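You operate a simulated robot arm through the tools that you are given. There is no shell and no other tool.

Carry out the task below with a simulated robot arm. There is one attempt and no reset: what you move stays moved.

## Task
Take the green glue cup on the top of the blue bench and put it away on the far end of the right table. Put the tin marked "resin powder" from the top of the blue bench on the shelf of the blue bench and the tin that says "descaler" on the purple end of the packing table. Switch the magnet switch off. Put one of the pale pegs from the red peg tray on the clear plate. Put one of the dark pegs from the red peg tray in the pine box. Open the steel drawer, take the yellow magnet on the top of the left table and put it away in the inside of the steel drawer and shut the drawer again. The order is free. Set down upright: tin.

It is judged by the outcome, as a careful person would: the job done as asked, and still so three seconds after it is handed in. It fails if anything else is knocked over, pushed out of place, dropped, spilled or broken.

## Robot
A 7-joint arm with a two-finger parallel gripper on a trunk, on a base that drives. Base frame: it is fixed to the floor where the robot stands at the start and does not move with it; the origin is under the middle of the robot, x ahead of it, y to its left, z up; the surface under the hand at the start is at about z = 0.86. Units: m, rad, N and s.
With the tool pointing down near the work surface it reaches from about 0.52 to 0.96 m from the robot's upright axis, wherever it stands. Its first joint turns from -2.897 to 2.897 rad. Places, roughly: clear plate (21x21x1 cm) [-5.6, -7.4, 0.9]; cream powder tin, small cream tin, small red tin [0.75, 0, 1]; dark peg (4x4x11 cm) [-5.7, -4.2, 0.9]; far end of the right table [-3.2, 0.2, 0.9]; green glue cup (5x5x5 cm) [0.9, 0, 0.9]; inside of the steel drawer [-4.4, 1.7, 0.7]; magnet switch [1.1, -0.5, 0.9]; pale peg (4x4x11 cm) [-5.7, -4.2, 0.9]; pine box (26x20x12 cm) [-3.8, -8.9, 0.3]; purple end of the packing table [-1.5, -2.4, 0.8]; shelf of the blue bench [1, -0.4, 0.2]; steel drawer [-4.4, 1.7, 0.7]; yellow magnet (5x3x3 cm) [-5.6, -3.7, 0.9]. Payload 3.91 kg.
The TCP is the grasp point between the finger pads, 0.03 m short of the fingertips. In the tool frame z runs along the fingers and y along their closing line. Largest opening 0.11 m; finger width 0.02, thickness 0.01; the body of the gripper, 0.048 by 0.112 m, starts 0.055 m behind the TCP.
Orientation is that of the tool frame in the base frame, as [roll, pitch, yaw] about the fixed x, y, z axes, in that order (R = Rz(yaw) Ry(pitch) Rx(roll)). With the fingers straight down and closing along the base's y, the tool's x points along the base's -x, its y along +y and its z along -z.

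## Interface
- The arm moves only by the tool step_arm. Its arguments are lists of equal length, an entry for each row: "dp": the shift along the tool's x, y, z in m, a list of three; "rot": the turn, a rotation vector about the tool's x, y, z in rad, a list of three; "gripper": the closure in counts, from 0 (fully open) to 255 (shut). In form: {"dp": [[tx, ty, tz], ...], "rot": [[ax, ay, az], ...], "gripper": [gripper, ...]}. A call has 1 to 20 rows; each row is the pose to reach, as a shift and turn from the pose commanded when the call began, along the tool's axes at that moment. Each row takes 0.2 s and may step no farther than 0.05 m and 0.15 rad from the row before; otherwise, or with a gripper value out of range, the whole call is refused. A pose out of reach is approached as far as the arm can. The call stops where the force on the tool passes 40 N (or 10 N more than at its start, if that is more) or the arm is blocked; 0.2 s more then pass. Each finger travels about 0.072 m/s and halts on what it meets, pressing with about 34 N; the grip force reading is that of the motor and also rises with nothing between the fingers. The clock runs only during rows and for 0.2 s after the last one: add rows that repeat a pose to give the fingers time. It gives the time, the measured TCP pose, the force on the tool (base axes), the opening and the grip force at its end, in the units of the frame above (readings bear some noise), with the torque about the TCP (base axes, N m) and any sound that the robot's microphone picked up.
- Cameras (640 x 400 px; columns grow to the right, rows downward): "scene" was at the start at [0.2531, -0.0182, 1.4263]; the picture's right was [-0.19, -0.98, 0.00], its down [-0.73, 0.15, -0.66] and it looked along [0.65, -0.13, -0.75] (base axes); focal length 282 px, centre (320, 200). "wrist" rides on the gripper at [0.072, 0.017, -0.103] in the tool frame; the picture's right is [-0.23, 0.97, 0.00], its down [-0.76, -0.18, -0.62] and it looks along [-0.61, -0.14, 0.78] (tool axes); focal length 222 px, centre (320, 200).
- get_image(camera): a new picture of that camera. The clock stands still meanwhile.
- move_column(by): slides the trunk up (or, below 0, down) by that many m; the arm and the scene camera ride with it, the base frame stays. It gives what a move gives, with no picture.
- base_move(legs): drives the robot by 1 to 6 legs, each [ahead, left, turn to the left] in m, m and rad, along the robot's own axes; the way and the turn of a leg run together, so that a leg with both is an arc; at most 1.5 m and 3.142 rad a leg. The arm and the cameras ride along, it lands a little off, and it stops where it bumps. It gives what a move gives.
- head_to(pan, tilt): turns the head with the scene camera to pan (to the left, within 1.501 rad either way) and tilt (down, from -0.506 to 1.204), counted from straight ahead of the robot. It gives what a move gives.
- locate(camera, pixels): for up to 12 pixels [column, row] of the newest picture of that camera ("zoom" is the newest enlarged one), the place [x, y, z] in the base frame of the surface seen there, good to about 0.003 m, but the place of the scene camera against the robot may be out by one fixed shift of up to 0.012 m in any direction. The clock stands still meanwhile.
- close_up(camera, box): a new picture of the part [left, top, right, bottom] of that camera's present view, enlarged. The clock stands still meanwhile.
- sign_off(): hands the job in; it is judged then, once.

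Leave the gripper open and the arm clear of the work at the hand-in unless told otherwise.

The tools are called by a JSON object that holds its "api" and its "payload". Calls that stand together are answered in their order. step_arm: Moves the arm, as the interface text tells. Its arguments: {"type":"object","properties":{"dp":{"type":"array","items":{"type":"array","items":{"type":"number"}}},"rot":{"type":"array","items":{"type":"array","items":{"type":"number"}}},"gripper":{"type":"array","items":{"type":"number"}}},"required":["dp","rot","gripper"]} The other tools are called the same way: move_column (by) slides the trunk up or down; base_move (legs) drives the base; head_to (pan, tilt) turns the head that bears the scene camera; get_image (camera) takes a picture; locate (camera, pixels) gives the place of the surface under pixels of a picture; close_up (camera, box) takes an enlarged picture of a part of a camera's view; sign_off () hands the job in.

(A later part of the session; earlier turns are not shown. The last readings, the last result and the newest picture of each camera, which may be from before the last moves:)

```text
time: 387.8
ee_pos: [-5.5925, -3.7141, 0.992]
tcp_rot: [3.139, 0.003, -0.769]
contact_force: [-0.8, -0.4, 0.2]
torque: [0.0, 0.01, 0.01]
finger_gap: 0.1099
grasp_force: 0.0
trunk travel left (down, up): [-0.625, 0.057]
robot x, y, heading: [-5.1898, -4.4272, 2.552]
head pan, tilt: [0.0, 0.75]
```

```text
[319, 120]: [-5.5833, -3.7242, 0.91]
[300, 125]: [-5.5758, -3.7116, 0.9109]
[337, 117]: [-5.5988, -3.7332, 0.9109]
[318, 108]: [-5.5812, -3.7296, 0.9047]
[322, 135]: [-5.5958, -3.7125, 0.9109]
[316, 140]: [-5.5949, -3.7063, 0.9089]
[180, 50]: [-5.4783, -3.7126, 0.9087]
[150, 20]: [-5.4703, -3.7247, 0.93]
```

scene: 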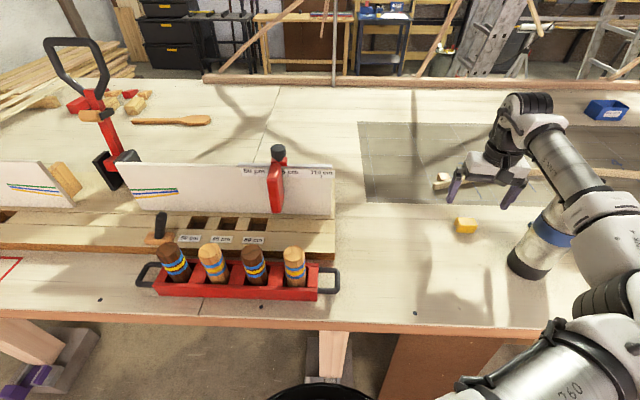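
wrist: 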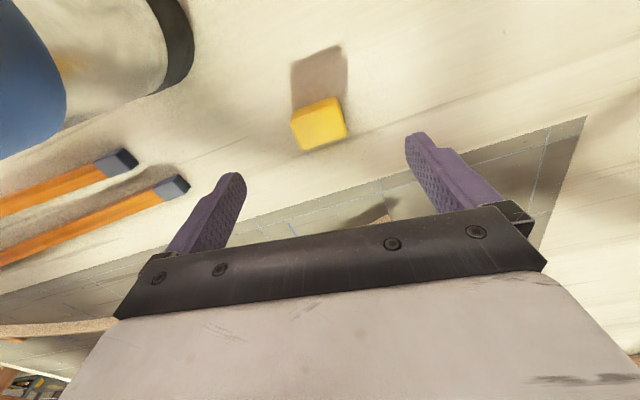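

In this attitude the wrist and forearm would come within a centimetre of the flask near the bottom, so I don't go on. I raise again, move the base 5 cm back and 18 cm right, and return to the crosswise attitude with enough room.

{"api": "step_arm", "payload": {"dp": [[0, 0, -0.04], [0, 0, -0.08], [0, 0, -0.12], [0, 0, -0.15], [0, 0, -0.15]], "rot": [[0, 0, 0], [0, 0, 0], [0, 0, 0], [0, 0, 0], [0, 0, 0]], "gripper": [0, 0, 0, 0, 0]}}

{"api": "move_column", "payload": {"by": 0.05}}

{"api": "base_move", "payload": {"legs": [[-0.05, -0.177, 0]]}}

{"api": "step_arm", "payload": {"dp": [[0, 0, 0], [0, 0, 0], [0, 0, 0], [0, 0, 0], [0, 0, 0], [0, 0, 0], [0, 0, 0], [0, 0, 0], [0, 0, 0], [0, 0, 0], [0, 0, 0], [0, 0, 0]], "rot": [[0, 0, 0.14], [0, 0, 0.28], [0, 0, 0.42], [0, 0, 0.56], [0, 0, 0.7], [0, 0, 0.84], [0, 0, 0.98], [0, 0, 1.12], [0, 0, 1.26], [0, 0, 1.4], [0, 0, 1.54], [0, 0, 1.562]], "gripper": [0, 0, 0, 0, 0, 0, 0, 0, 0, 0, 0, 0]}}

{"api": "get_image", "payload": {"camera": "scene"}}

```text
time: 389.0
ee_pos: [-5.5935, -3.7216, 1.1411]
tcp_rot: [3.138, 0.004, -0.772]
contact_force: [1.2, 0.7, -0.7]
torque: [0.0, 0.02, 0.01]
finger_gap: 0.1101
grasp_force: 0.0
out of reach, approached as far as the arm can: row 3, 4, 5
trunk travel left (down, up): [-0.625, 0.057]
robot x, y, heading: [-5.1886, -4.4308, 2.552]
head pan, tilt: [0.0, 0.75]
```

```text
time: 389.9
ee_pos: [-5.5935, -3.7215, 1.1909]
tcp_rot: [3.14, 0.004, -0.771]
contact_force: [0.4, 0.2, -0.5]
torque: [0.02, 0.0, 0.01]
finger_gap: 0.1098
grasp_force: 0.1
trunk travel left (down, up): [-0.675, 0.007]
robot x, y, heading: [-5.1898, -4.4287, 2.552]
head pan, tilt: [0.0, 0.75]
```

```text
time: 391.9
ee_pos: [-5.4494, -3.601, 1.192]
tcp_rot: [3.14, 0.004, -0.773]
contact_force: [-0.4, 0.5, -0.1]
torque: [-0.03, 0.01, -0.02]
finger_gap: 0.11
grasp_force: 0.0
trunk travel left (down, up): [-0.675, 0.007]
robot x, y, heading: [-5.046, -4.3072, 2.552]
head pan, tilt: [0.0, 0.75]
```

```text
time: 394.5
ee_pos: [-5.4508, -3.6017, 1.1918]
tcp_rot: [3.136, -0.002, -2.335]
contact_force: [0.5, 0.1, -0.3]
torque: [-0.01, 0.01, -0.04]
finger_gap: 0.1102
grasp_force: 0.1
trunk travel left (down, up): [-0.675, 0.007]
robot x, y, heading: [-5.0465, -4.3059, 2.552]
head pan, tilt: [0.0, 0.75]
```

```text
taken
```

scene: 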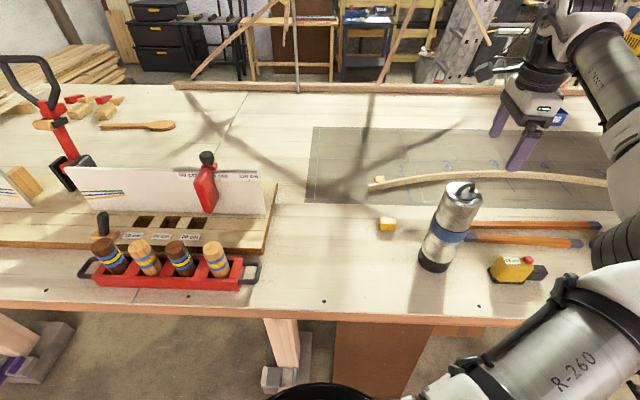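

Elbow is on the right again. I move the hand over the magnet at this height.

{"api": "step_arm", "payload": {"dp": [[0.036, 0.0044, 0], [0.0721, 0.0089, 0], [0.1081, 0.0133, 0], [0.1442, 0.0178, 0], [0.1802, 0.0222, 0], [0.1802, 0.0222, 0]], "rot": [[0, 0, 0], [0, 0, 0], [0, 0, 0], [0, 0, 0], [0, 0, 0], [0, 0, 0]], "gripper": [0, 0, 0, 0, 0, 0]}}

{"api": "step_arm", "payload": {"dp": [[0, 0, 0.04], [0, 0, 0.08], [0, 0, 0.11], [0, 0, 0.11]], "rot": [[0, 0, 0], [0, 0, 0], [0, 0, 0], [0, 0, 0]], "gripper": [0, 0, 0, 0]}}

{"api": "get_image", "payload": {"camera": "scene"}}

{"api": "get_image", "payload": {"camera": "wrist"}}

```text
time: 395.9
ee_pos: [-5.5913, -3.7148, 1.1924]
tcp_rot: [3.137, -0.003, -2.333]
contact_force: [-0.3, 0.5, 0.2]
torque: [-0.01, 0.03, 0.05]
finger_gap: 0.1099
grasp_force: 0.0
trunk travel left (down, up): [-0.675, 0.007]
robot x, y, heading: [-5.0462, -4.3086, 2.552]
head pan, tilt: [0.0, 0.75]
```

```text
time: 396.9
ee_pos: [-5.5918, -3.7162, 1.0813]
tcp_rot: [3.136, -0.001, -2.333]
contact_force: [-0.2, 0.2, -0.3]
torque: [-0.01, 0.03, 0.0]
finger_gap: 0.1101
grasp_force: 0.1
trunk travel left (down, up): [-0.675, 0.007]
robot x, y, heading: [-5.0475, -4.3105, 2.552]
head pan, tilt: [0.0, 0.75]
```

```text
taken
```

scene: 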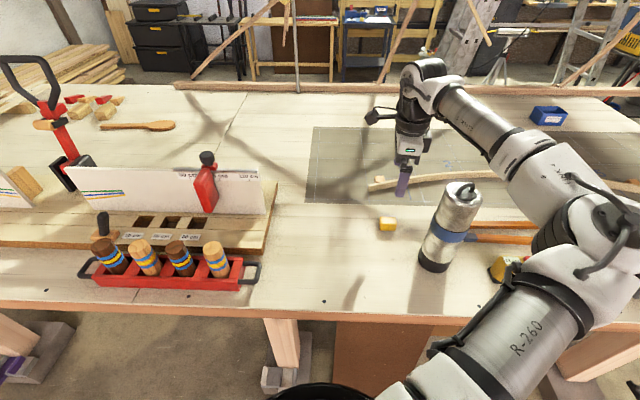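

```text
taken
```

wrist: 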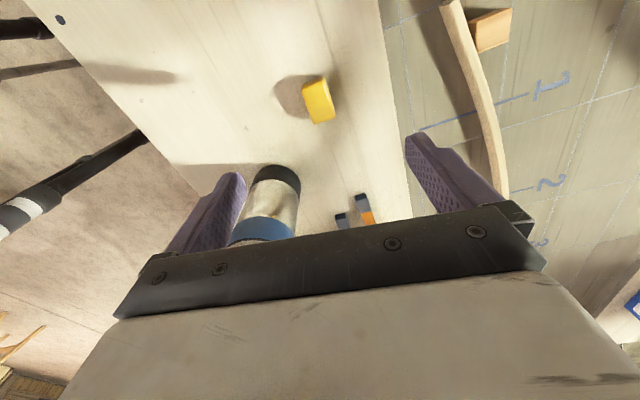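

I check the forearm against the flask at this height.

{"api": "locate", "payload": {"camera": "scene", "pixels": [[440, 90], [470, 110], [500, 145], [530, 175], [485, 150], [510, 185], [530, 215], [465, 190], [455, 205], [560, 215]]}}

```text
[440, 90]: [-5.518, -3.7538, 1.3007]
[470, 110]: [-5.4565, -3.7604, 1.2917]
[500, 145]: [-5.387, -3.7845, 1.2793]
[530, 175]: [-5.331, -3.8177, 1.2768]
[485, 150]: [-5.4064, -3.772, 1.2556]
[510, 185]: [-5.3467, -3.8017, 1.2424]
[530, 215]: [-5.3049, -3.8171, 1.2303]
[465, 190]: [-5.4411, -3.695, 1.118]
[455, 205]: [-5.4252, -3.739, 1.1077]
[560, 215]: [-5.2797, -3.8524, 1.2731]
```

The forearm still lies over the flask from here. I'll instead lean the hand 0.3 rad away from the flask (about the closing axis, which keeps the pads flush with the magnet) and stand 0.1 m further left. First I raise and move.

{"api": "step_arm", "payload": {"dp": [[0, 0, -0.04], [0, 0, -0.08], [0, 0, -0.11], [0, 0, -0.11]], "rot": [[0, 0, 0], [0, 0, 0], [0, 0, 0], [0, 0, 0]], "gripper": [0, 0, 0, 0]}}

{"api": "base_move", "payload": {"legs": [[0.0, 0.1, 0]]}}

{"api": "step_arm", "payload": {"dp": [[0, 0, 0.0]], "rot": [[0, 0, 0]], "gripper": [0]}}

```text
time: 397.9
ee_pos: [-5.5911, -3.7169, 1.1905]
tcp_rot: [3.138, -0.003, -2.332]
contact_force: [-0.7, 1.5, 0.2]
torque: [0.01, -0.05, -0.02]
finger_gap: 0.1099
grasp_force: 0.1
trunk travel left (down, up): [-0.675, 0.007]
robot x, y, heading: [-5.0431, -4.3094, 2.552]
head pan, tilt: [0.0, 0.75]
```

```text
time: 399.4
ee_pos: [-5.6469, -3.7993, 1.1913]
tcp_rot: [3.137, 0.0, -2.335]
contact_force: [-0.6, 0.1, 0.2]
torque: [0.0, 0.0, 0.01]
finger_gap: 0.1099
grasp_force: 0.1
trunk travel left (down, up): [-0.675, 0.007]
robot x, y, heading: [-5.1017, -4.3912, 2.55]
head pan, tilt: [0.0, 0.75]
```

```text
time: 399.8
ee_pos: [-5.6474, -3.7994, 1.1902]
tcp_rot: [3.138, -0.001, -2.335]
contact_force: [0.1, -0.4, 0.5]
torque: [0.01, -0.01, 0.01]
finger_gap: 0.1101
grasp_force: 0.0
trunk travel left (down, up): [-0.675, 0.007]
robot x, y, heading: [-5.1015, -4.3877, 2.549]
head pan, tilt: [0.0, 0.75]
```

Now I lean the tool 0.3 rad and bring it over the magnet at z = 1.10.

{"api": "step_arm", "payload": {"dp": [[-0.0231, 0.0041, 0.0], [-0.0462, 0.0082, 0.0], [-0.0692, 0.0123, 0.03], [-0.0923, 0.0164, 0.06], [-0.0923, 0.0164, 0.09], [-0.0923, 0.0164, 0.09]], "rot": [[0, -0.1, 0], [0, -0.2, 0], [0, -0.3, 0], [0, -0.3, 0], [0, -0.3, 0], [0, -0.3, 0]], "gripper": [0, 0, 0, 0, 0, 0]}}

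{"api": "get_image", "payload": {"camera": "scene"}}

{"api": "get_image", "payload": {"camera": "wrist"}}

```text
time: 401.2
ee_pos: [-5.5965, -3.7206, 1.1008]
tcp_rot: [3.136, 0.299, -2.336]
contact_force: [-0.3, -0.8, -0.2]
torque: [-0.01, -0.05, -0.02]
finger_gap: 0.1097
grasp_force: 0.1
trunk travel left (down, up): [-0.675, 0.007]
robot x, y, heading: [-5.1029, -4.3932, 2.552]
head pan, tilt: [0.0, 0.75]
```

```text
taken
```

scene: 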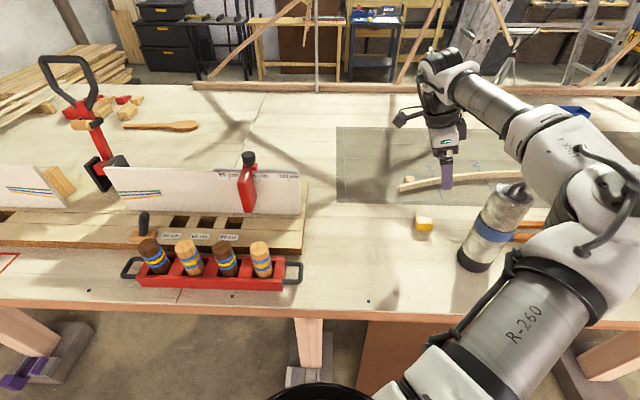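

```text
taken
```

wrist: 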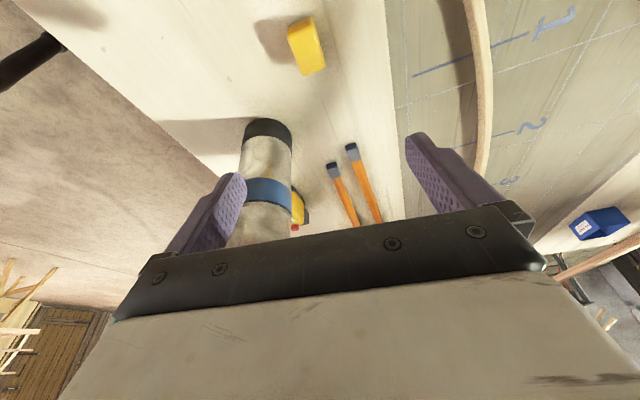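

I locate the forearm again.

{"api": "locate", "payload": {"camera": "scene", "pixels": [[460, 85], [490, 100], [515, 125], [545, 160], [485, 120], [510, 150], [530, 180], [500, 220], [570, 200], [440, 75]]}}

```text
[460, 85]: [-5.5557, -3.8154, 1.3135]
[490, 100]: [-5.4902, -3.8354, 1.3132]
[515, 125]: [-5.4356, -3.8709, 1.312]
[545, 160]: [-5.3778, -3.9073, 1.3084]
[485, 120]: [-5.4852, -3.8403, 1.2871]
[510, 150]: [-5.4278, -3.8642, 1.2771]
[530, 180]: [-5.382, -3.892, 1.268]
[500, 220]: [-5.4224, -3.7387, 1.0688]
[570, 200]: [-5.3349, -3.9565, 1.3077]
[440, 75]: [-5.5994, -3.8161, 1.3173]
```

The forearm axis is now 0.14 m from the flask's axis: about 4 cm clear. I descend 10 cm and check again.

{"api": "step_arm", "payload": {"dp": [[0.0099, 0, 0.0318], [0.0197, 0, 0.0637], [0.0296, 0, 0.0955], [0.0296, 0, 0.0955]], "rot": [[0, 0, 0], [0, 0, 0], [0, 0, 0], [0, 0, 0]], "gripper": [0, 0, 0, 0]}}

{"api": "get_image", "payload": {"camera": "scene"}}

{"api": "get_image", "payload": {"camera": "wrist"}}

```text
time: 402.2
ee_pos: [-5.5956, -3.7213, 1.0014]
tcp_rot: [3.136, 0.298, -2.334]
contact_force: [0.6, 0.0, -0.4]
torque: [-0.04, 0.03, 0.01]
finger_gap: 0.1103
grasp_force: 0.0
trunk travel left (down, up): [-0.675, 0.007]
robot x, y, heading: [-5.1004, -4.3932, 2.547]
head pan, tilt: [0.0, 0.75]
```

```text
taken
```

scene: 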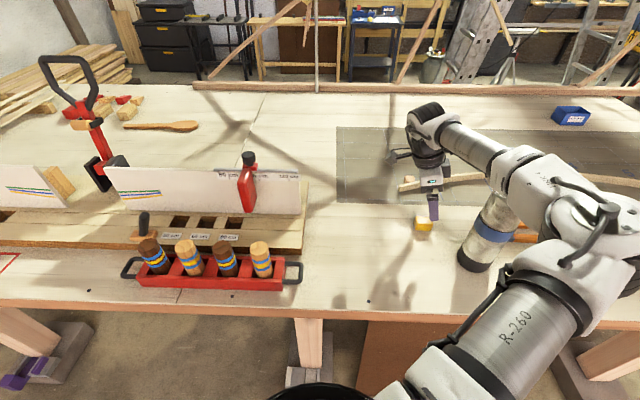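

```text
taken
```

wrist: 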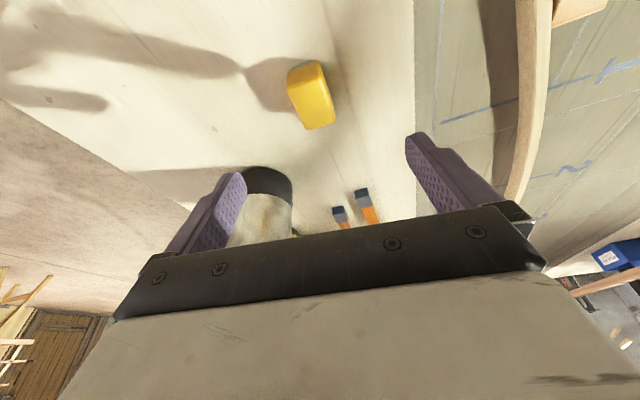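

{"api": "locate", "payload": {"camera": "scene", "pixels": [[445, 130], [470, 145], [490, 160], [515, 180], [540, 200], [470, 160], [490, 190], [520, 205], [500, 215], [485, 245]]}}

{"api": "locate", "payload": {"camera": "wrist", "pixels": [[311, 98], [300, 72], [320, 68], [310, 125], [330, 118], [310, 85], [314, 110]]}}

```text
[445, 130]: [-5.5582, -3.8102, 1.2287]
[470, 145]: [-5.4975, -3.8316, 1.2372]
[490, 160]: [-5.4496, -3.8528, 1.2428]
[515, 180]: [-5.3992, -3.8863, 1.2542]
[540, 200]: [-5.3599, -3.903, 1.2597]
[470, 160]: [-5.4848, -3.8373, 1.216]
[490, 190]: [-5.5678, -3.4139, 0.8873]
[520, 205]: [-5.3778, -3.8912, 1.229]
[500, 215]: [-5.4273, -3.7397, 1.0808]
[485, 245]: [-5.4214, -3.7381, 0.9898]
```

```text
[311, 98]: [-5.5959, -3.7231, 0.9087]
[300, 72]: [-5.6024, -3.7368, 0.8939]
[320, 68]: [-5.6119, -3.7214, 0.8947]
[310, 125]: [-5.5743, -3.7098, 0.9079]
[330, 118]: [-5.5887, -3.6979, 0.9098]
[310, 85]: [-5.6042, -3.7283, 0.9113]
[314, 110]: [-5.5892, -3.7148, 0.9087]
```

About 2–3 cm of clearance stays while descending. I zoom on the magnet for final alignment.

{"api": "close_up", "payload": {"camera": "wrist", "box": [270, 45, 350, 145]}}

```text
4.00 times, centred on (310, 95) of wrist
```

zoom: 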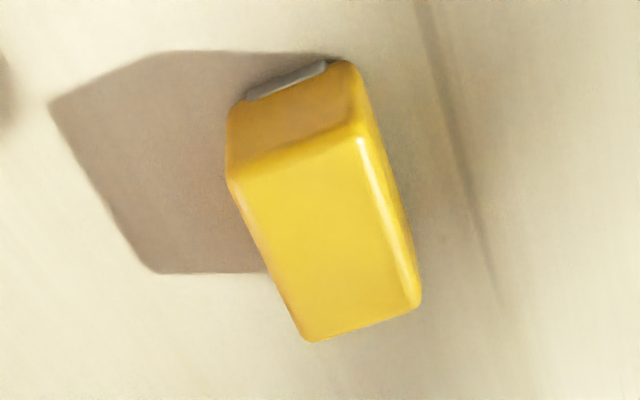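

{"api": "locate", "payload": {"camera": "zoom", "pixels": [[240, 180], [355, 140], [312, 332], [412, 298], [330, 235], [298, 160], [362, 315], [275, 260], [390, 220]]}}

```text
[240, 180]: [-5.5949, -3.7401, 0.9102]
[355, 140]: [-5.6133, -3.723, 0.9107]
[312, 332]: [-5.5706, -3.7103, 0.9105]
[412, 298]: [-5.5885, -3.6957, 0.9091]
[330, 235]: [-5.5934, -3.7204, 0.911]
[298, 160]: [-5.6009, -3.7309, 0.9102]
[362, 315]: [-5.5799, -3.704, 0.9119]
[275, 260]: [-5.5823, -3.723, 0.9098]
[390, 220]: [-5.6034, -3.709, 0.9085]
```

Centred on the magnet. I descend the remaining 8.3 cm slowly.

{"api": "step_arm", "payload": {"dp": [[0.0059, 0, 0.0191], [0.0118, 0, 0.0382], [0.0177, 0, 0.0573], [0.0213, 0, 0.0688], [0.0236, 0, 0.0764], [0.0245, 0, 0.0793], [0.0245, 0, 0.0793]], "rot": [[0, 0, 0], [0, 0, 0], [0, 0, 0], [0, 0, 0], [0, 0, 0], [0, 0, 0], [0, 0, 0]], "gripper": [0, 0, 0, 0, 0, 0, 0]}}

{"api": "get_image", "payload": {"camera": "wrist"}}

{"api": "get_image", "payload": {"camera": "scene"}}

```text
time: 403.8
ee_pos: [-5.5963, -3.7194, 0.9187]
tcp_rot: [3.136, 0.299, -2.335]
contact_force: [-0.2, -0.1, 0.8]
torque: [0.03, 0.01, 0.0]
finger_gap: 0.1098
grasp_force: 0.1
trunk travel left (down, up): [-0.675, 0.007]
robot x, y, heading: [-5.101, -4.3932, 2.546]
head pan, tilt: [0.0, 0.75]
```

```text
taken
```

wrist: 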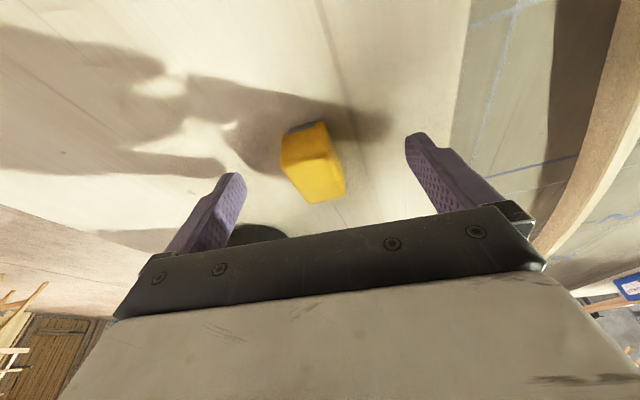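

```text
taken
```

scene: 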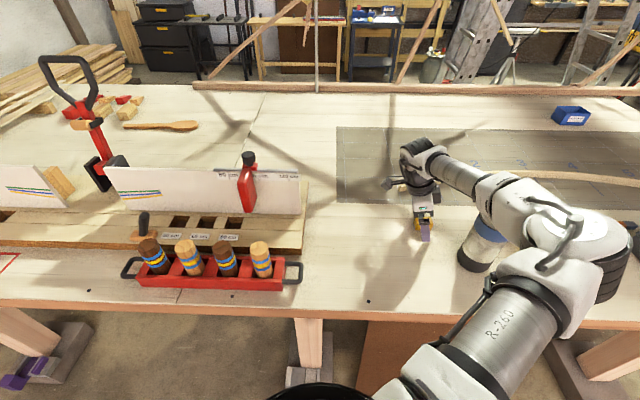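

No contact with the flask. I close on the magnet.

{"api": "step_arm", "payload": {"dp": [[0, 0, 0], [0, 0, 0], [0, 0, 0], [0, 0, 0], [0, 0, 0], [0, 0, 0]], "rot": [[0, 0, 0], [0, 0, 0], [0, 0, 0], [0, 0, 0], [0, 0, 0], [0, 0, 0]], "gripper": [120, 255, 255, 255, 255, 255]}}

{"api": "get_image", "payload": {"camera": "wrist"}}

```text
time: 405.2
ee_pos: [-5.5958, -3.7201, 0.9187]
tcp_rot: [3.136, 0.297, -2.335]
contact_force: [0.5, -0.6, 0.5]
torque: [-0.03, -0.05, 0.0]
finger_gap: 0.0296
grasp_force: 34.0
trunk travel left (down, up): [-0.675, 0.007]
robot x, y, heading: [-5.101, -4.3941, 2.554]
head pan, tilt: [0.0, 0.75]
```

```text
taken
```

wrist: 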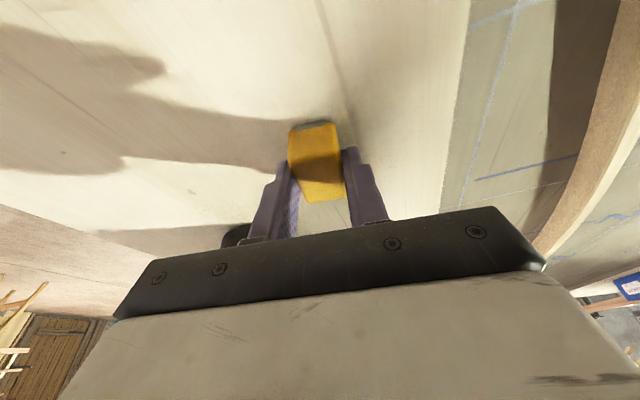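

Gripped at 3 cm. I lift straight up 27 cm along the same way.

{"api": "step_arm", "payload": {"dp": [[-0.0059, 0, -0.0191], [-0.0118, 0, -0.0382], [-0.0236, 0, -0.0764], [-0.0355, 0, -0.1146], [-0.0473, 0, -0.1528], [-0.0591, 0, -0.191], [-0.0709, 0, -0.2293], [-0.0798, 0, -0.258], [-0.0798, 0, -0.258]], "rot": [[0, 0, 0], [0, 0, 0], [0, 0, 0], [0, 0, 0], [0, 0, 0], [0, 0, 0], [0, 0, 0], [0, 0, 0], [0, 0, 0]], "gripper": [255, 255, 255, 255, 255, 255, 255, 255, 255]}}

{"api": "get_image", "payload": {"camera": "scene"}}

{"api": "get_image", "payload": {"camera": "wrist"}}

```text
time: 407.2
ee_pos: [-5.5936, -3.7201, 1.1867]
tcp_rot: [3.14, 0.298, -2.334]
contact_force: [0.4, 0.1, -0.9]
torque: [-0.04, 0.03, -0.01]
finger_gap: 0.0294
grasp_force: 33.7
trunk travel left (down, up): [-0.675, 0.007]
robot x, y, heading: [-5.103, -4.3915, 2.547]
head pan, tilt: [0.0, 0.75]
```

```text
taken
```

scene: 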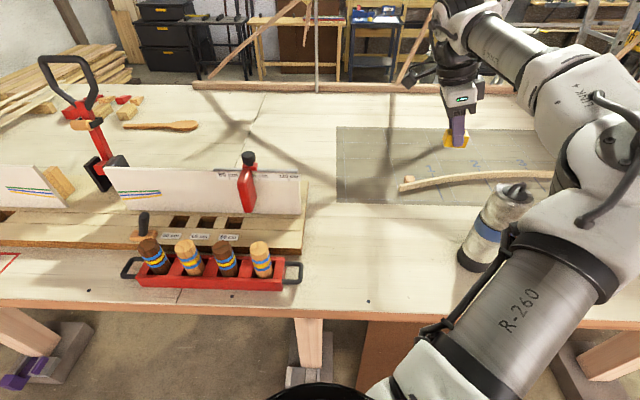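

```text
taken
```

wrist: 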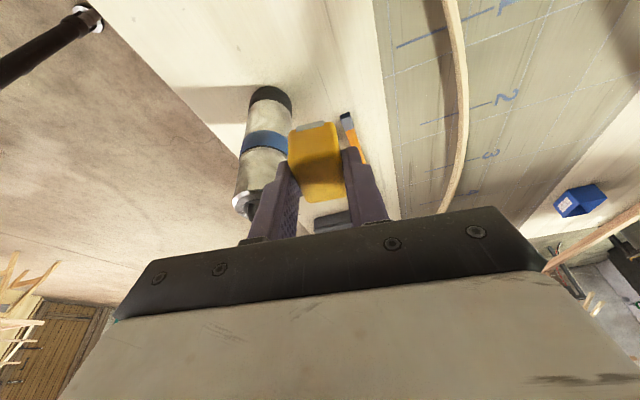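

The magnet is held and the flask stands. I back the base 0.5 m away, then straighten the tool.

{"api": "base_move", "payload": {"legs": [[-0.45, 0, 0]]}}

{"api": "step_arm", "payload": {"dp": [[0, 0, 0], [0, 0, 0], [0, 0, 0], [0, 0, 0]], "rot": [[0, 0.1, 0], [0, 0.2, 0], [0, 0.3, 0], [0, 0.3, 0]], "gripper": [255, 255, 255, 255]}}

{"api": "step_arm", "payload": {"dp": [[0, 0, 0], [0, 0, 0], [0, 0, 0], [0, 0, 0], [0, 0, 0], [0, 0, 0], [0, 0, 0], [0, 0, 0], [0, 0, 0], [0, 0, 0], [0, 0, 0], [0, 0, 0], [0, 0, 0]], "rot": [[0, 0, -0.14], [0, 0, -0.28], [0, 0, -0.42], [0, 0, -0.56], [0, 0, -0.7], [0, 0, -0.84], [0, 0, -0.98], [0, 0, -1.12], [0, 0, -1.26], [0, 0, -1.4], [0, 0, -1.54], [0, 0, -1.6], [0, 0, -1.6]], "gripper": [255, 255, 255, 255, 255, 255, 255, 255, 255, 255, 255, 255, 255]}}

{"api": "get_image", "payload": {"camera": "scene"}}

{"api": "get_image", "payload": {"camera": "wrist"}}

```text
time: 409.9
ee_pos: [-5.2175, -3.9772, 1.1864]
tcp_rot: [3.135, 0.299, -2.329]
contact_force: [0.1, 0.0, -2.0]
torque: [-0.02, 0.0, -0.01]
finger_gap: 0.0294
grasp_force: 34.3
trunk travel left (down, up): [-0.675, 0.007]
robot x, y, heading: [-4.719, -4.6445, 2.562]
head pan, tilt: [0.0, 0.75]
```

```text
time: 410.9
ee_pos: [-5.2156, -3.9783, 1.186]
tcp_rot: [3.138, -0.002, -2.325]
contact_force: [0.0, -0.3, -2.1]
torque: [-0.04, -0.01, -0.03]
finger_gap: 0.0297
grasp_force: 33.9
trunk travel left (down, up): [-0.675, 0.007]
robot x, y, heading: [-4.7192, -4.6453, 2.558]
head pan, tilt: [0.0, 0.75]
```

```text
time: 413.7
ee_pos: [-5.2182, -3.9782, 1.1856]
tcp_rot: [3.14, 0.004, -0.725]
contact_force: [-0.3, -0.2, -1.2]
torque: [-0.02, 0.01, -0.03]
finger_gap: 0.0293
grasp_force: 33.9
trunk travel left (down, up): [-0.675, 0.007]
robot x, y, heading: [-4.7211, -4.6477, 2.562]
head pan, tilt: [0.0, 0.75]
```

```text
taken
```

scene: 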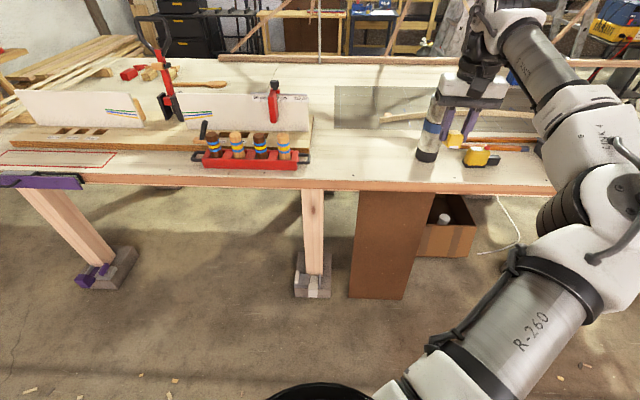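

```text
taken
```

wrist: 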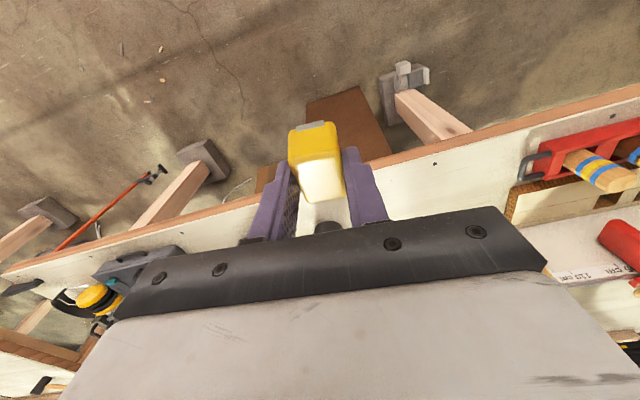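

The magnet is secure. I pull the arm in front of me and closer, then strafe right along the aisle back toward the steel bench.

{"api": "step_arm", "payload": {"dp": [[0.0213, 0.0335, 0], [0.0427, 0.067, 0], [0.064, 0.1005, 0], [0.0853, 0.134, 0], [0.1066, 0.1675, 0], [0.128, 0.201, 0], [0.1493, 0.2345, 0], [0.1706, 0.268, 0], [0.1706, 0.268, 0]], "rot": [[0, 0, 0], [0, 0, 0], [0, 0, 0], [0, 0, 0], [0, 0, 0], [0, 0, 0], [0, 0, 0], [0, 0, 0], [0, 0, 0]], "gripper": [255, 255, 255, 255, 255, 255, 255, 255, 255]}}

{"api": "base_move", "payload": {"legs": [[0, 0, -0.047], [0, -1.42, 0], [0, -1.42, 0], [0, -1.42, 0], [0, -1.42, 0]]}}

{"api": "get_image", "payload": {"camera": "wrist"}}

```text
time: 415.7
ee_pos: [-5.2693, -4.2913, 1.1849]
tcp_rot: [-3.141, 0.006, -0.729]
contact_force: [0.0, -0.7, -1.1]
torque: [0.04, 0.01, -0.01]
finger_gap: 0.0295
grasp_force: 34.4
trunk travel left (down, up): [-0.675, 0.007]
robot x, y, heading: [-4.7171, -4.6435, 2.553]
head pan, tilt: [0.0, 0.75]
```

```text
time: 459.8
ee_pos: [-1.8687, 0.3218, 1.1848]
tcp_rot: [3.139, 0.002, -0.794]
contact_force: [0.4, -0.4, -2.0]
torque: [-0.02, -0.01, -0.01]
finger_gap: 0.0294
grasp_force: 34.0
trunk travel left (down, up): [-0.675, 0.007]
robot x, y, heading: [-1.3412, -0.0728, 2.493]
head pan, tilt: [0.0, 0.75]
```

```text
taken
```

wrist: 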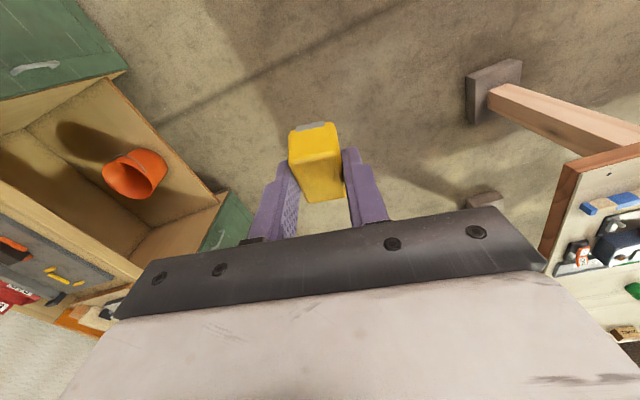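

I drive ahead along the corridor toward the drawer, stopping a bit short, and look.

{"api": "base_move", "payload": {"legs": [[0, 0, 0.023], [0.8, 0.02, 0], [0.8, 0.03, 0], [0.45, 0.02, 0]]}}

{"api": "head_to", "payload": {"pan": 0.25, "tilt": 0.6}}

{"api": "get_image", "payload": {"camera": "scene"}}

```text
time: 470.6
ee_pos: [-3.5873, 1.4277, 1.1844]
tcp_rot: [3.139, 0.004, -0.759]
contact_force: [0.3, 0.7, -1.1]
torque: [0.03, -0.06, 0.0]
finger_gap: 0.029
grasp_force: 34.0
trunk travel left (down, up): [-0.675, 0.007]
robot x, y, heading: [-3.0466, 1.059, 2.527]
head pan, tilt: [0.0, 0.75]
```

```text
time: 471.3
ee_pos: [-3.5878, 1.427, 1.1847]
tcp_rot: [3.139, 0.005, -0.757]
contact_force: [0.3, 0.3, -1.0]
torque: [0.03, -0.02, 0.01]
finger_gap: 0.029
grasp_force: 33.9
trunk travel left (down, up): [-0.675, 0.007]
robot x, y, heading: [-3.0456, 1.06, 2.529]
head pan, tilt: [0.25, 0.6]
```

```text
taken
```

scene: 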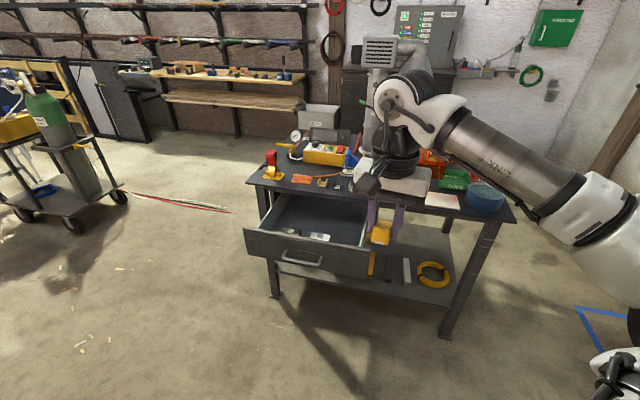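

The drawer is open; something labelled lies in its front part. I zoom in and locate.

{"api": "close_up", "payload": {"camera": "scene", "box": [235, 180, 385, 290]}}

{"api": "locate", "payload": {"camera": "scene", "pixels": [[290, 230], [318, 237], [300, 215], [330, 220], [285, 210], [340, 230], [250, 235], [365, 255], [282, 188], [310, 192], [262, 230], [350, 240]]}}

```text
3.64 times, centred on (310, 235) of scene
```

zoom: 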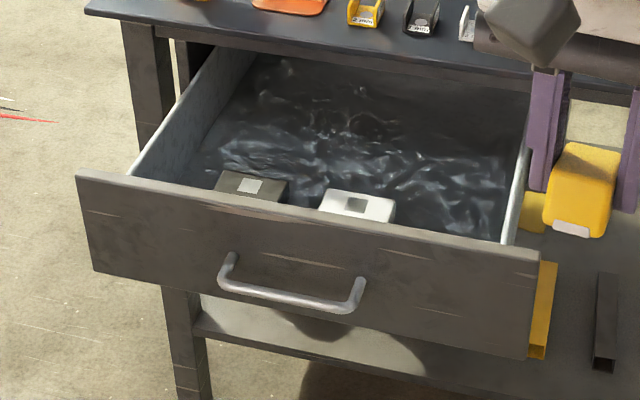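

```text
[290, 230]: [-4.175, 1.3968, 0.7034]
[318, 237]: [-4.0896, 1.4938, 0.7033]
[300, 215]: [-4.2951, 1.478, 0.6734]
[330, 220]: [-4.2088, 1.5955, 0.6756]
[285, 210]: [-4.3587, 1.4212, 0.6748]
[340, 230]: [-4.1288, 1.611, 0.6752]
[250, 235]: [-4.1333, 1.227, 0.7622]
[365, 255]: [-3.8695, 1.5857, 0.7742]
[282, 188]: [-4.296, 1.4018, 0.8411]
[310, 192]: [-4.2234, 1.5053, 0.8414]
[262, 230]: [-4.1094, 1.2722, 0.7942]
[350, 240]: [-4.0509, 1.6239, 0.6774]
```

Two other magnets lie in the drawer's front left and middle; the right part is free: target about (−4.018, 1.576), floor z ≈ 0.667. I turn the tool 1.447 so its lean direction points left, then drive to the drawer.

{"api": "step_arm", "payload": {"dp": [[0, 0, 0], [0, 0, 0], [0, 0, 0], [0, 0, 0], [0, 0, 0], [0, 0, 0], [0, 0, 0], [0, 0, 0], [0, 0, 0], [0, 0, 0], [0, 0, 0], [0, 0, 0]], "rot": [[0, 0, 0.14], [0, 0, 0.28], [0, 0, 0.42], [0, 0, 0.56], [0, 0, 0.7], [0, 0, 0.84], [0, 0, 0.98], [0, 0, 1.12], [0, 0, 1.26], [0, 0, 1.4], [0, 0, 1.447], [0, 0, 1.447]], "gripper": [255, 255, 255, 255, 255, 255, 255, 255, 255, 255, 255, 255]}}

{"api": "base_move", "payload": {"legs": [[0.37, -0.053, -0.013]]}}

{"api": "get_image", "payload": {"camera": "scene"}}

{"api": "get_image", "payload": {"camera": "wrist"}}

```text
time: 473.9
ee_pos: [-3.5862, 1.4272, 1.1854]
tcp_rot: [3.135, 0.001, -2.205]
contact_force: [-0.1, 0.6, -1.3]
torque: [-0.01, 0.0, 0.01]
finger_gap: 0.0295
grasp_force: 34.4
trunk travel left (down, up): [-0.675, 0.007]
robot x, y, heading: [-3.0487, 1.0581, 2.529]
head pan, tilt: [0.25, 0.6]
```

```text
time: 476.3
ee_pos: [-3.8515, 1.6925, 1.1833]
tcp_rot: [3.138, -0.001, -2.219]
contact_force: [-1.1, -0.8, -2.9]
torque: [-0.03, 0.01, 0.03]
finger_gap: 0.0293
grasp_force: 34.3
trunk travel left (down, up): [-0.675, 0.007]
robot x, y, heading: [-3.3178, 1.3103, 2.512]
head pan, tilt: [0.25, 0.6]
```

```text
taken
```

scene: 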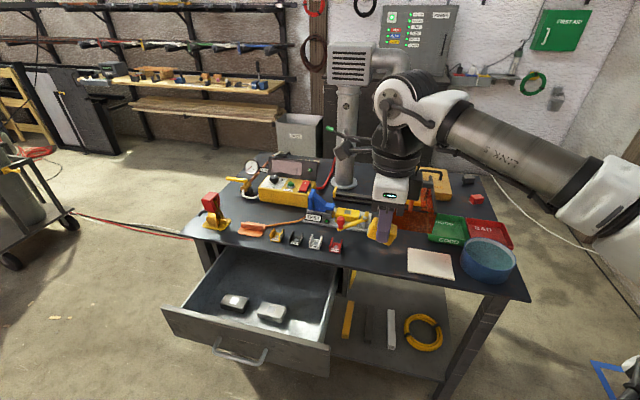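

```text
taken
```

wrist: 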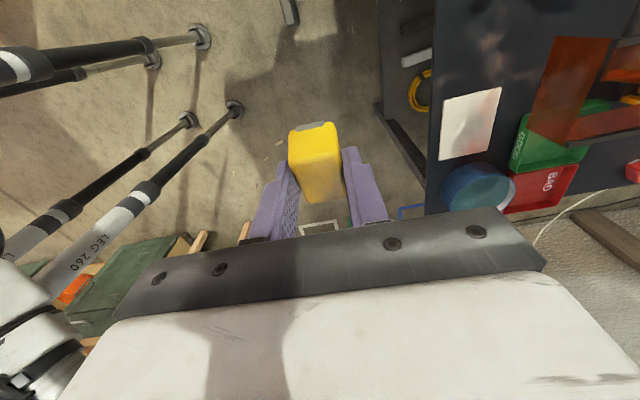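

A better view into the drawer: the two blocks lie at (235,302) and (272,312); the right side is free at about (307,305). I locate it.

{"api": "locate", "payload": {"camera": "scene", "pixels": [[307, 305], [300, 290], [312, 320], [325, 340], [333, 300], [272, 308], [235, 298], [290, 257], [330, 268], [295, 325], [270, 280], [168, 312]]}}

{"api": "close_up", "payload": {"camera": "scene", "box": [160, 230, 360, 390]}}

```text
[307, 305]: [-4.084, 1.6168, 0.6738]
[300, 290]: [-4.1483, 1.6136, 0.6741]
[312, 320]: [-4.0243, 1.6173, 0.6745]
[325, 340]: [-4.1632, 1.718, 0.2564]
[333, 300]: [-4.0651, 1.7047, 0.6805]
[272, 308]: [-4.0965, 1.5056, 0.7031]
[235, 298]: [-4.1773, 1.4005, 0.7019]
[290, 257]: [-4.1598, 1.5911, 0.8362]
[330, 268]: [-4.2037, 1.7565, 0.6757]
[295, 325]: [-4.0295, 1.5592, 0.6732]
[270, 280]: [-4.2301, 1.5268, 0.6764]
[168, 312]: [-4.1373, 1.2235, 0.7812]
```

```text
2.50 times, centred on (260, 310) of scene
```

zoom: 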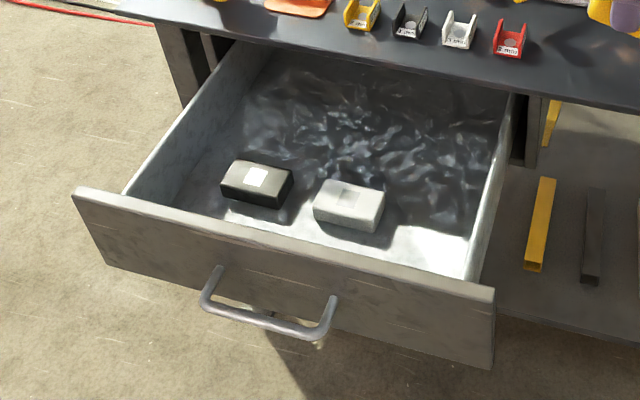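

I lean the tool 0.3 rad again (so the magnet is level) and move over the drawer's free right part, then down to z = 0.95.

{"api": "step_arm", "payload": {"dp": [[0.0332, 0.0132, 0], [0.0665, 0.0263, 0], [0.0997, 0.0395, 0], [0.1329, 0.0526, 0], [0.1662, 0.0658, 0], [0.1994, 0.0789, 0], [0.1994, 0.0789, 0.04], [0.1994, 0.0789, 0.08], [0.1994, 0.0789, 0.12], [0.1994, 0.0789, 0.16], [0.1994, 0.0789, 0.2], [0.1994, 0.0789, 0.233], [0.1994, 0.0789, 0.233]], "rot": [[0, -0.06, 0], [0, -0.12, 0], [0, -0.18, 0], [0, -0.24, 0], [0, -0.3, 0], [0, -0.3, 0], [0, -0.3, 0], [0, -0.3, 0], [0, -0.3, 0], [0, -0.3, 0], [0, -0.3, 0], [0, -0.3, 0], [0, -0.3, 0]], "gripper": [255, 255, 255, 255, 255, 255, 255, 255, 255, 255, 255, 255, 255]}}

{"api": "get_image", "payload": {"camera": "scene"}}

{"api": "get_image", "payload": {"camera": "wrist"}}

```text
time: 479.1
ee_pos: [-4.0368, 1.5812, 0.9529]
tcp_rot: [3.136, 0.301, -2.22]
contact_force: [-0.3, -0.2, -1.7]
torque: [-0.01, 0.01, -0.01]
finger_gap: 0.0297
grasp_force: 34.5
trunk travel left (down, up): [-0.675, 0.007]
robot x, y, heading: [-3.3209, 1.3142, 2.512]
head pan, tilt: [0.25, 0.6]
```

```text
taken
```

scene: 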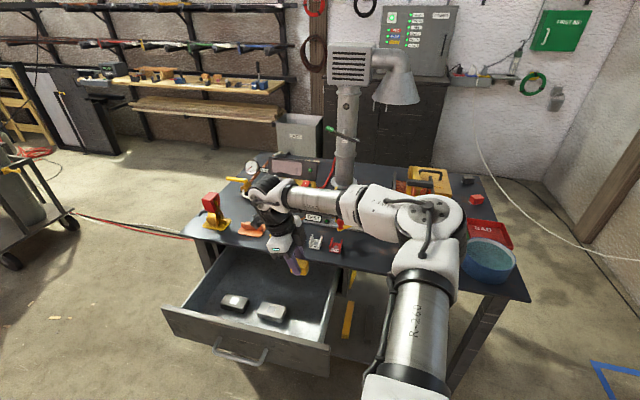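

```text
taken
```

wrist: 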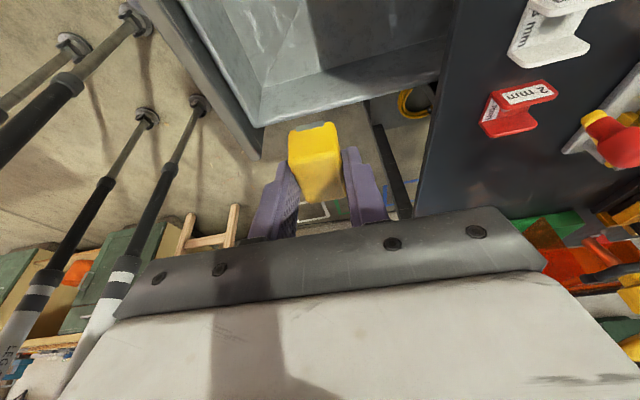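

The forearm runs along the bench front; I check where it is relative to the bench top and items before lowering further.

{"api": "locate", "payload": {"camera": "scene", "pixels": [[270, 185], [300, 195], [330, 205], [370, 210], [420, 215], [450, 225], [420, 290], [335, 245], [315, 242], [430, 180], [250, 225], [490, 260]]}}

```text
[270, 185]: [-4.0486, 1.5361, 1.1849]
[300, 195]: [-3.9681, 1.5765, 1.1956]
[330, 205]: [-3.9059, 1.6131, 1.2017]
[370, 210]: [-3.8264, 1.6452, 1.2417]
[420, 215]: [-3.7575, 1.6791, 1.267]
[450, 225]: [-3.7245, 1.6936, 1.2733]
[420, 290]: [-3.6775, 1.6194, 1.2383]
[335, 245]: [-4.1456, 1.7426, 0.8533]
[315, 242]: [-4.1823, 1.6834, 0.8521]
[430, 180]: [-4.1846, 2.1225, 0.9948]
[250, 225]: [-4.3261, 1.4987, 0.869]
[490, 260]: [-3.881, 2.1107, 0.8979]
```

The forearm is in front of the bench edge, not over it. I lower straight into the drawer to z ≈ 0.715.

{"api": "step_arm", "payload": {"dp": [[0.0118, 0, 0.0382], [0.0236, 0, 0.0764], [0.0355, 0, 0.1146], [0.0473, 0, 0.1528], [0.0591, 0, 0.191], [0.0665, 0, 0.215], [0.0703, 0, 0.2274], [0.0703, 0, 0.2274]], "rot": [[0, 0, 0], [0, 0, 0], [0, 0, 0], [0, 0, 0], [0, 0, 0], [0, 0, 0], [0, 0, 0], [0, 0, 0]], "gripper": [255, 255, 255, 255, 255, 255, 255, 255]}}

{"api": "get_image", "payload": {"camera": "scene"}}

{"api": "get_image", "payload": {"camera": "wrist"}}

```text
time: 480.9
ee_pos: [-4.0354, 1.5814, 0.7135]
tcp_rot: [3.137, 0.299, -2.221]
contact_force: [-0.1, -0.3, -1.6]
torque: [0.02, 0.04, -0.01]
finger_gap: 0.0294
grasp_force: 33.8
trunk travel left (down, up): [-0.675, 0.007]
robot x, y, heading: [-3.3217, 1.312, 2.513]
head pan, tilt: [0.25, 0.6]
```

```text
taken
```

scene: 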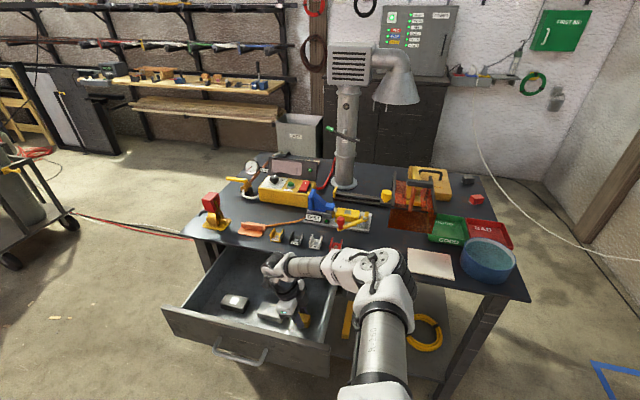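

```text
taken
```

wrist: 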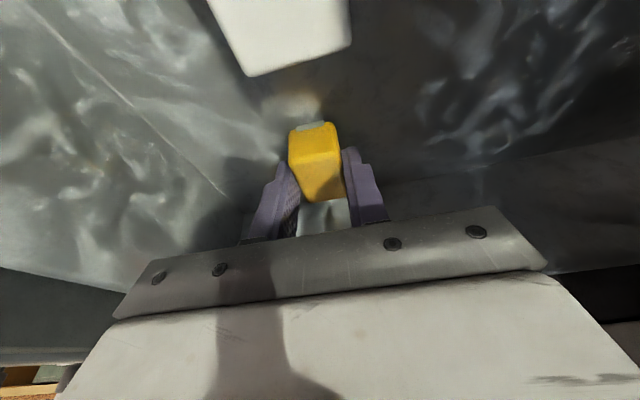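

Inside the drawer; the white block is nearby but clear. I check the distances and floor height with the wrist camera.

{"api": "locate", "payload": {"camera": "wrist", "pixels": [[252, 72], [345, 50], [300, 90], [330, 110], [280, 110], [380, 120], [450, 130], [200, 200], [318, 160]]}}

```text
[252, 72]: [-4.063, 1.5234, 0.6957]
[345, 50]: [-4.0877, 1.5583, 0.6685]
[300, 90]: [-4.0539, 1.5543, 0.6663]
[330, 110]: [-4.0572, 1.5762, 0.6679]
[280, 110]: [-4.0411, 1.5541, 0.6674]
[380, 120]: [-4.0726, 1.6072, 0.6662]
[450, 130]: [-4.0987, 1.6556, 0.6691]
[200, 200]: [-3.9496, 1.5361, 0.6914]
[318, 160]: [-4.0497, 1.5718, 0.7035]
```

Floor at 0.667, magnet bottom about 7 mm above. I lower gently until contact.

{"api": "step_arm", "payload": {"dp": [[0.0009, 0, 0.0029], [0.0015, 0, 0.0048], [0.0021, 0, 0.0067], [0.0024, 0, 0.0076], [0.0024, 0, 0.0076]], "rot": [[0, 0, 0], [0, 0, 0], [0, 0, 0], [0, 0, 0], [0, 0, 0]], "gripper": [255, 255, 255, 255, 255]}}

```text
time: 482.1
ee_pos: [-4.0359, 1.5814, 0.707]
tcp_rot: [3.138, 0.3, -2.22]
contact_force: [0.8, -0.1, 2.9]
torque: [-0.11, -0.04, 0.03]
finger_gap: 0.0293
grasp_force: 34.4
trunk travel left (down, up): [-0.675, 0.007]
robot x, y, heading: [-3.3192, 1.3147, 2.514]
head pan, tilt: [0.25, 0.6]
```

Light contact. I open the fingers partway (7 cm) and rise straight up.

{"api": "step_arm", "payload": {"dp": [[0, 0, 0], [0, 0, 0], [0, 0, 0], [0, 0, 0]], "rot": [[0, 0, 0], [0, 0, 0], [0, 0, 0], [0, 0, 0]], "gripper": [140, 93, 93, 93]}}

{"api": "step_arm", "payload": {"dp": [[-0.0059, 0, -0.0191], [-0.0118, 0, -0.0382], [-0.0236, 0, -0.0764], [-0.0355, 0, -0.1146], [-0.0473, 0, -0.1528], [-0.0591, 0, -0.191], [-0.0709, 0, -0.2293], [-0.0827, 0, -0.2675], [-0.0945, 0, -0.3057], [-0.0945, 0, -0.3057]], "rot": [[0, 0, 0], [0, 0, 0], [0, 0, 0], [0, 0, 0], [0, 0, 0], [0, 0, 0], [0, 0, 0], [0, 0, 0], [0, 0, 0], [0, 0, 0]], "gripper": [93, 93, 93, 93, 93, 93, 93, 93, 93, 93]}}

{"api": "get_image", "payload": {"camera": "scene"}}

{"api": "get_image", "payload": {"camera": "wrist"}}

```text
time: 483.1
ee_pos: [-4.0366, 1.5805, 0.7053]
tcp_rot: [3.139, 0.3, -2.22]
contact_force: [-0.3, 0.2, -0.1]
torque: [0.01, 0.03, 0.01]
finger_gap: 0.0698
grasp_force: 0.1
trunk travel left (down, up): [-0.675, 0.007]
robot x, y, heading: [-3.3188, 1.3164, 2.512]
head pan, tilt: [0.25, 0.6]
```

```text
time: 485.3
ee_pos: [-4.0377, 1.5799, 1.0273]
tcp_rot: [3.138, 0.3, -2.222]
contact_force: [-0.7, 0.2, -0.6]
torque: [0.01, 0.01, 0.0]
finger_gap: 0.07
grasp_force: 0.0
trunk travel left (down, up): [-0.675, 0.007]
robot x, y, heading: [-3.3176, 1.3176, 2.515]
head pan, tilt: [0.25, 0.6]
```

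```text
taken
```

scene: 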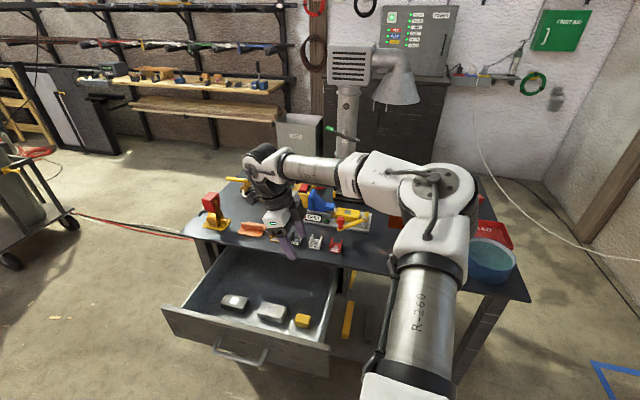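

```text
taken
```

wrist: 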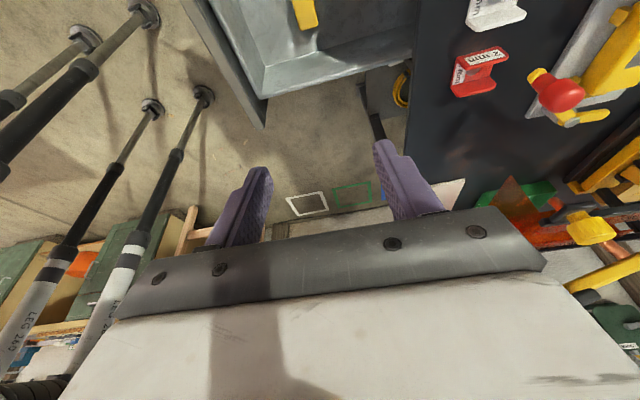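

The yellow magnet lies in the drawer. Now to shut it: I back off 0.4 m, un-lean, and pitch the tool forward so it points horizontally with fingers closing vertically, as for opening.

{"api": "base_move", "payload": {"legs": [[-0.4, 0, 0]]}}

{"api": "step_arm", "payload": {"dp": [[0, 0, 0], [0, 0, 0], [0, 0, 0], [0, 0, 0]], "rot": [[0, 0.1, 0], [0, 0.2, 0], [0, 0.3, 0], [0, 0.3, 0]], "gripper": [0, 0, 0, 0]}}

{"api": "step_arm", "payload": {"dp": [[0, 0, 0], [0, 0, 0], [0, 0, 0], [0, 0, 0], [0, 0, 0], [0, 0, 0], [0, 0, 0], [0, 0, 0], [0, 0, 0], [0, 0, 0], [0, 0, 0], [0, 0, 0]], "rot": [[-0.14, 0, 0], [-0.28, 0, 0], [-0.42, 0, 0], [-0.56, 0, 0], [-0.7, 0, 0], [-0.84, 0, 0], [-0.98, 0, 0], [-1.12, 0, 0], [-1.26, 0, 0], [-1.4, 0, 0], [-1.476, 0, 0], [-1.476, 0, 0]], "gripper": [0, 0, 0, 0, 0, 0, 0, 0, 0, 0, 0, 0]}}

{"api": "get_image", "payload": {"camera": "scene"}}

```text
time: 487.8
ee_pos: [-3.7106, 1.3436, 1.0269]
tcp_rot: [3.135, 0.301, -2.221]
contact_force: [-0.4, -0.1, -0.5]
torque: [-0.01, 0.01, 0.01]
finger_gap: 0.0699
grasp_force: 0.2
trunk travel left (down, up): [-0.675, 0.007]
robot x, y, heading: [-2.9888, 1.0748, 2.515]
head pan, tilt: [0.25, 0.6]
```

```text
time: 488.8
ee_pos: [-3.7105, 1.3428, 1.0268]
tcp_rot: [3.137, -0.002, -2.222]
contact_force: [0.5, -0.1, -0.2]
torque: [0.0, -0.02, 0.0]
finger_gap: 0.1101
grasp_force: 0.1
trunk travel left (down, up): [-0.675, 0.007]
robot x, y, heading: [-2.9926, 1.0748, 2.509]
head pan, tilt: [0.25, 0.6]
```

```text
time: 491.4
ee_pos: [-3.7121, 1.3438, 1.0257]
tcp_rot: [1.661, -0.001, -2.222]
contact_force: [0.1, 0.5, 0.6]
torque: [0.0, 0.01, 0.02]
finger_gap: 0.11
grasp_force: 0.0
trunk travel left (down, up): [-0.675, 0.007]
robot x, y, heading: [-2.9908, 1.0808, 2.514]
head pan, tilt: [0.25, 0.6]
```

```text
taken
```

scene: 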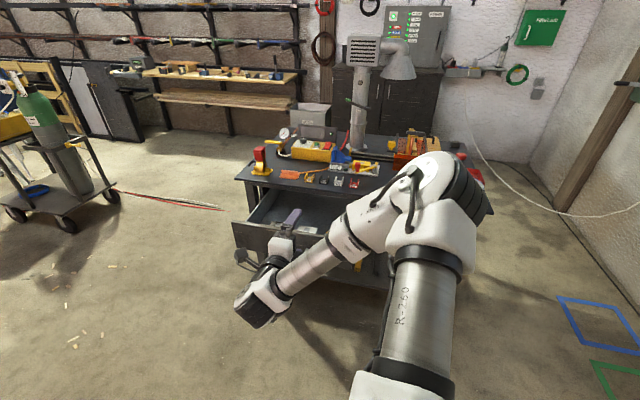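

The tool points forward again. Before lowering the trunk I check where the elbow is.

{"api": "locate", "payload": {"camera": "scene", "pixels": [[440, 175], [470, 190], [400, 200], [430, 230], [350, 240], [300, 270], [420, 290], [360, 210]]}}

```text
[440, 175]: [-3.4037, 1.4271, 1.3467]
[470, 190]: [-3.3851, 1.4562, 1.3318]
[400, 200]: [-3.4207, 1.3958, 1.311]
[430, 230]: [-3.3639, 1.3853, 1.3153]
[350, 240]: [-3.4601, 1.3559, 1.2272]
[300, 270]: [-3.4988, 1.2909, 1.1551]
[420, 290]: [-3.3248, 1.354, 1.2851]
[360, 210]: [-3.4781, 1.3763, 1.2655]
```

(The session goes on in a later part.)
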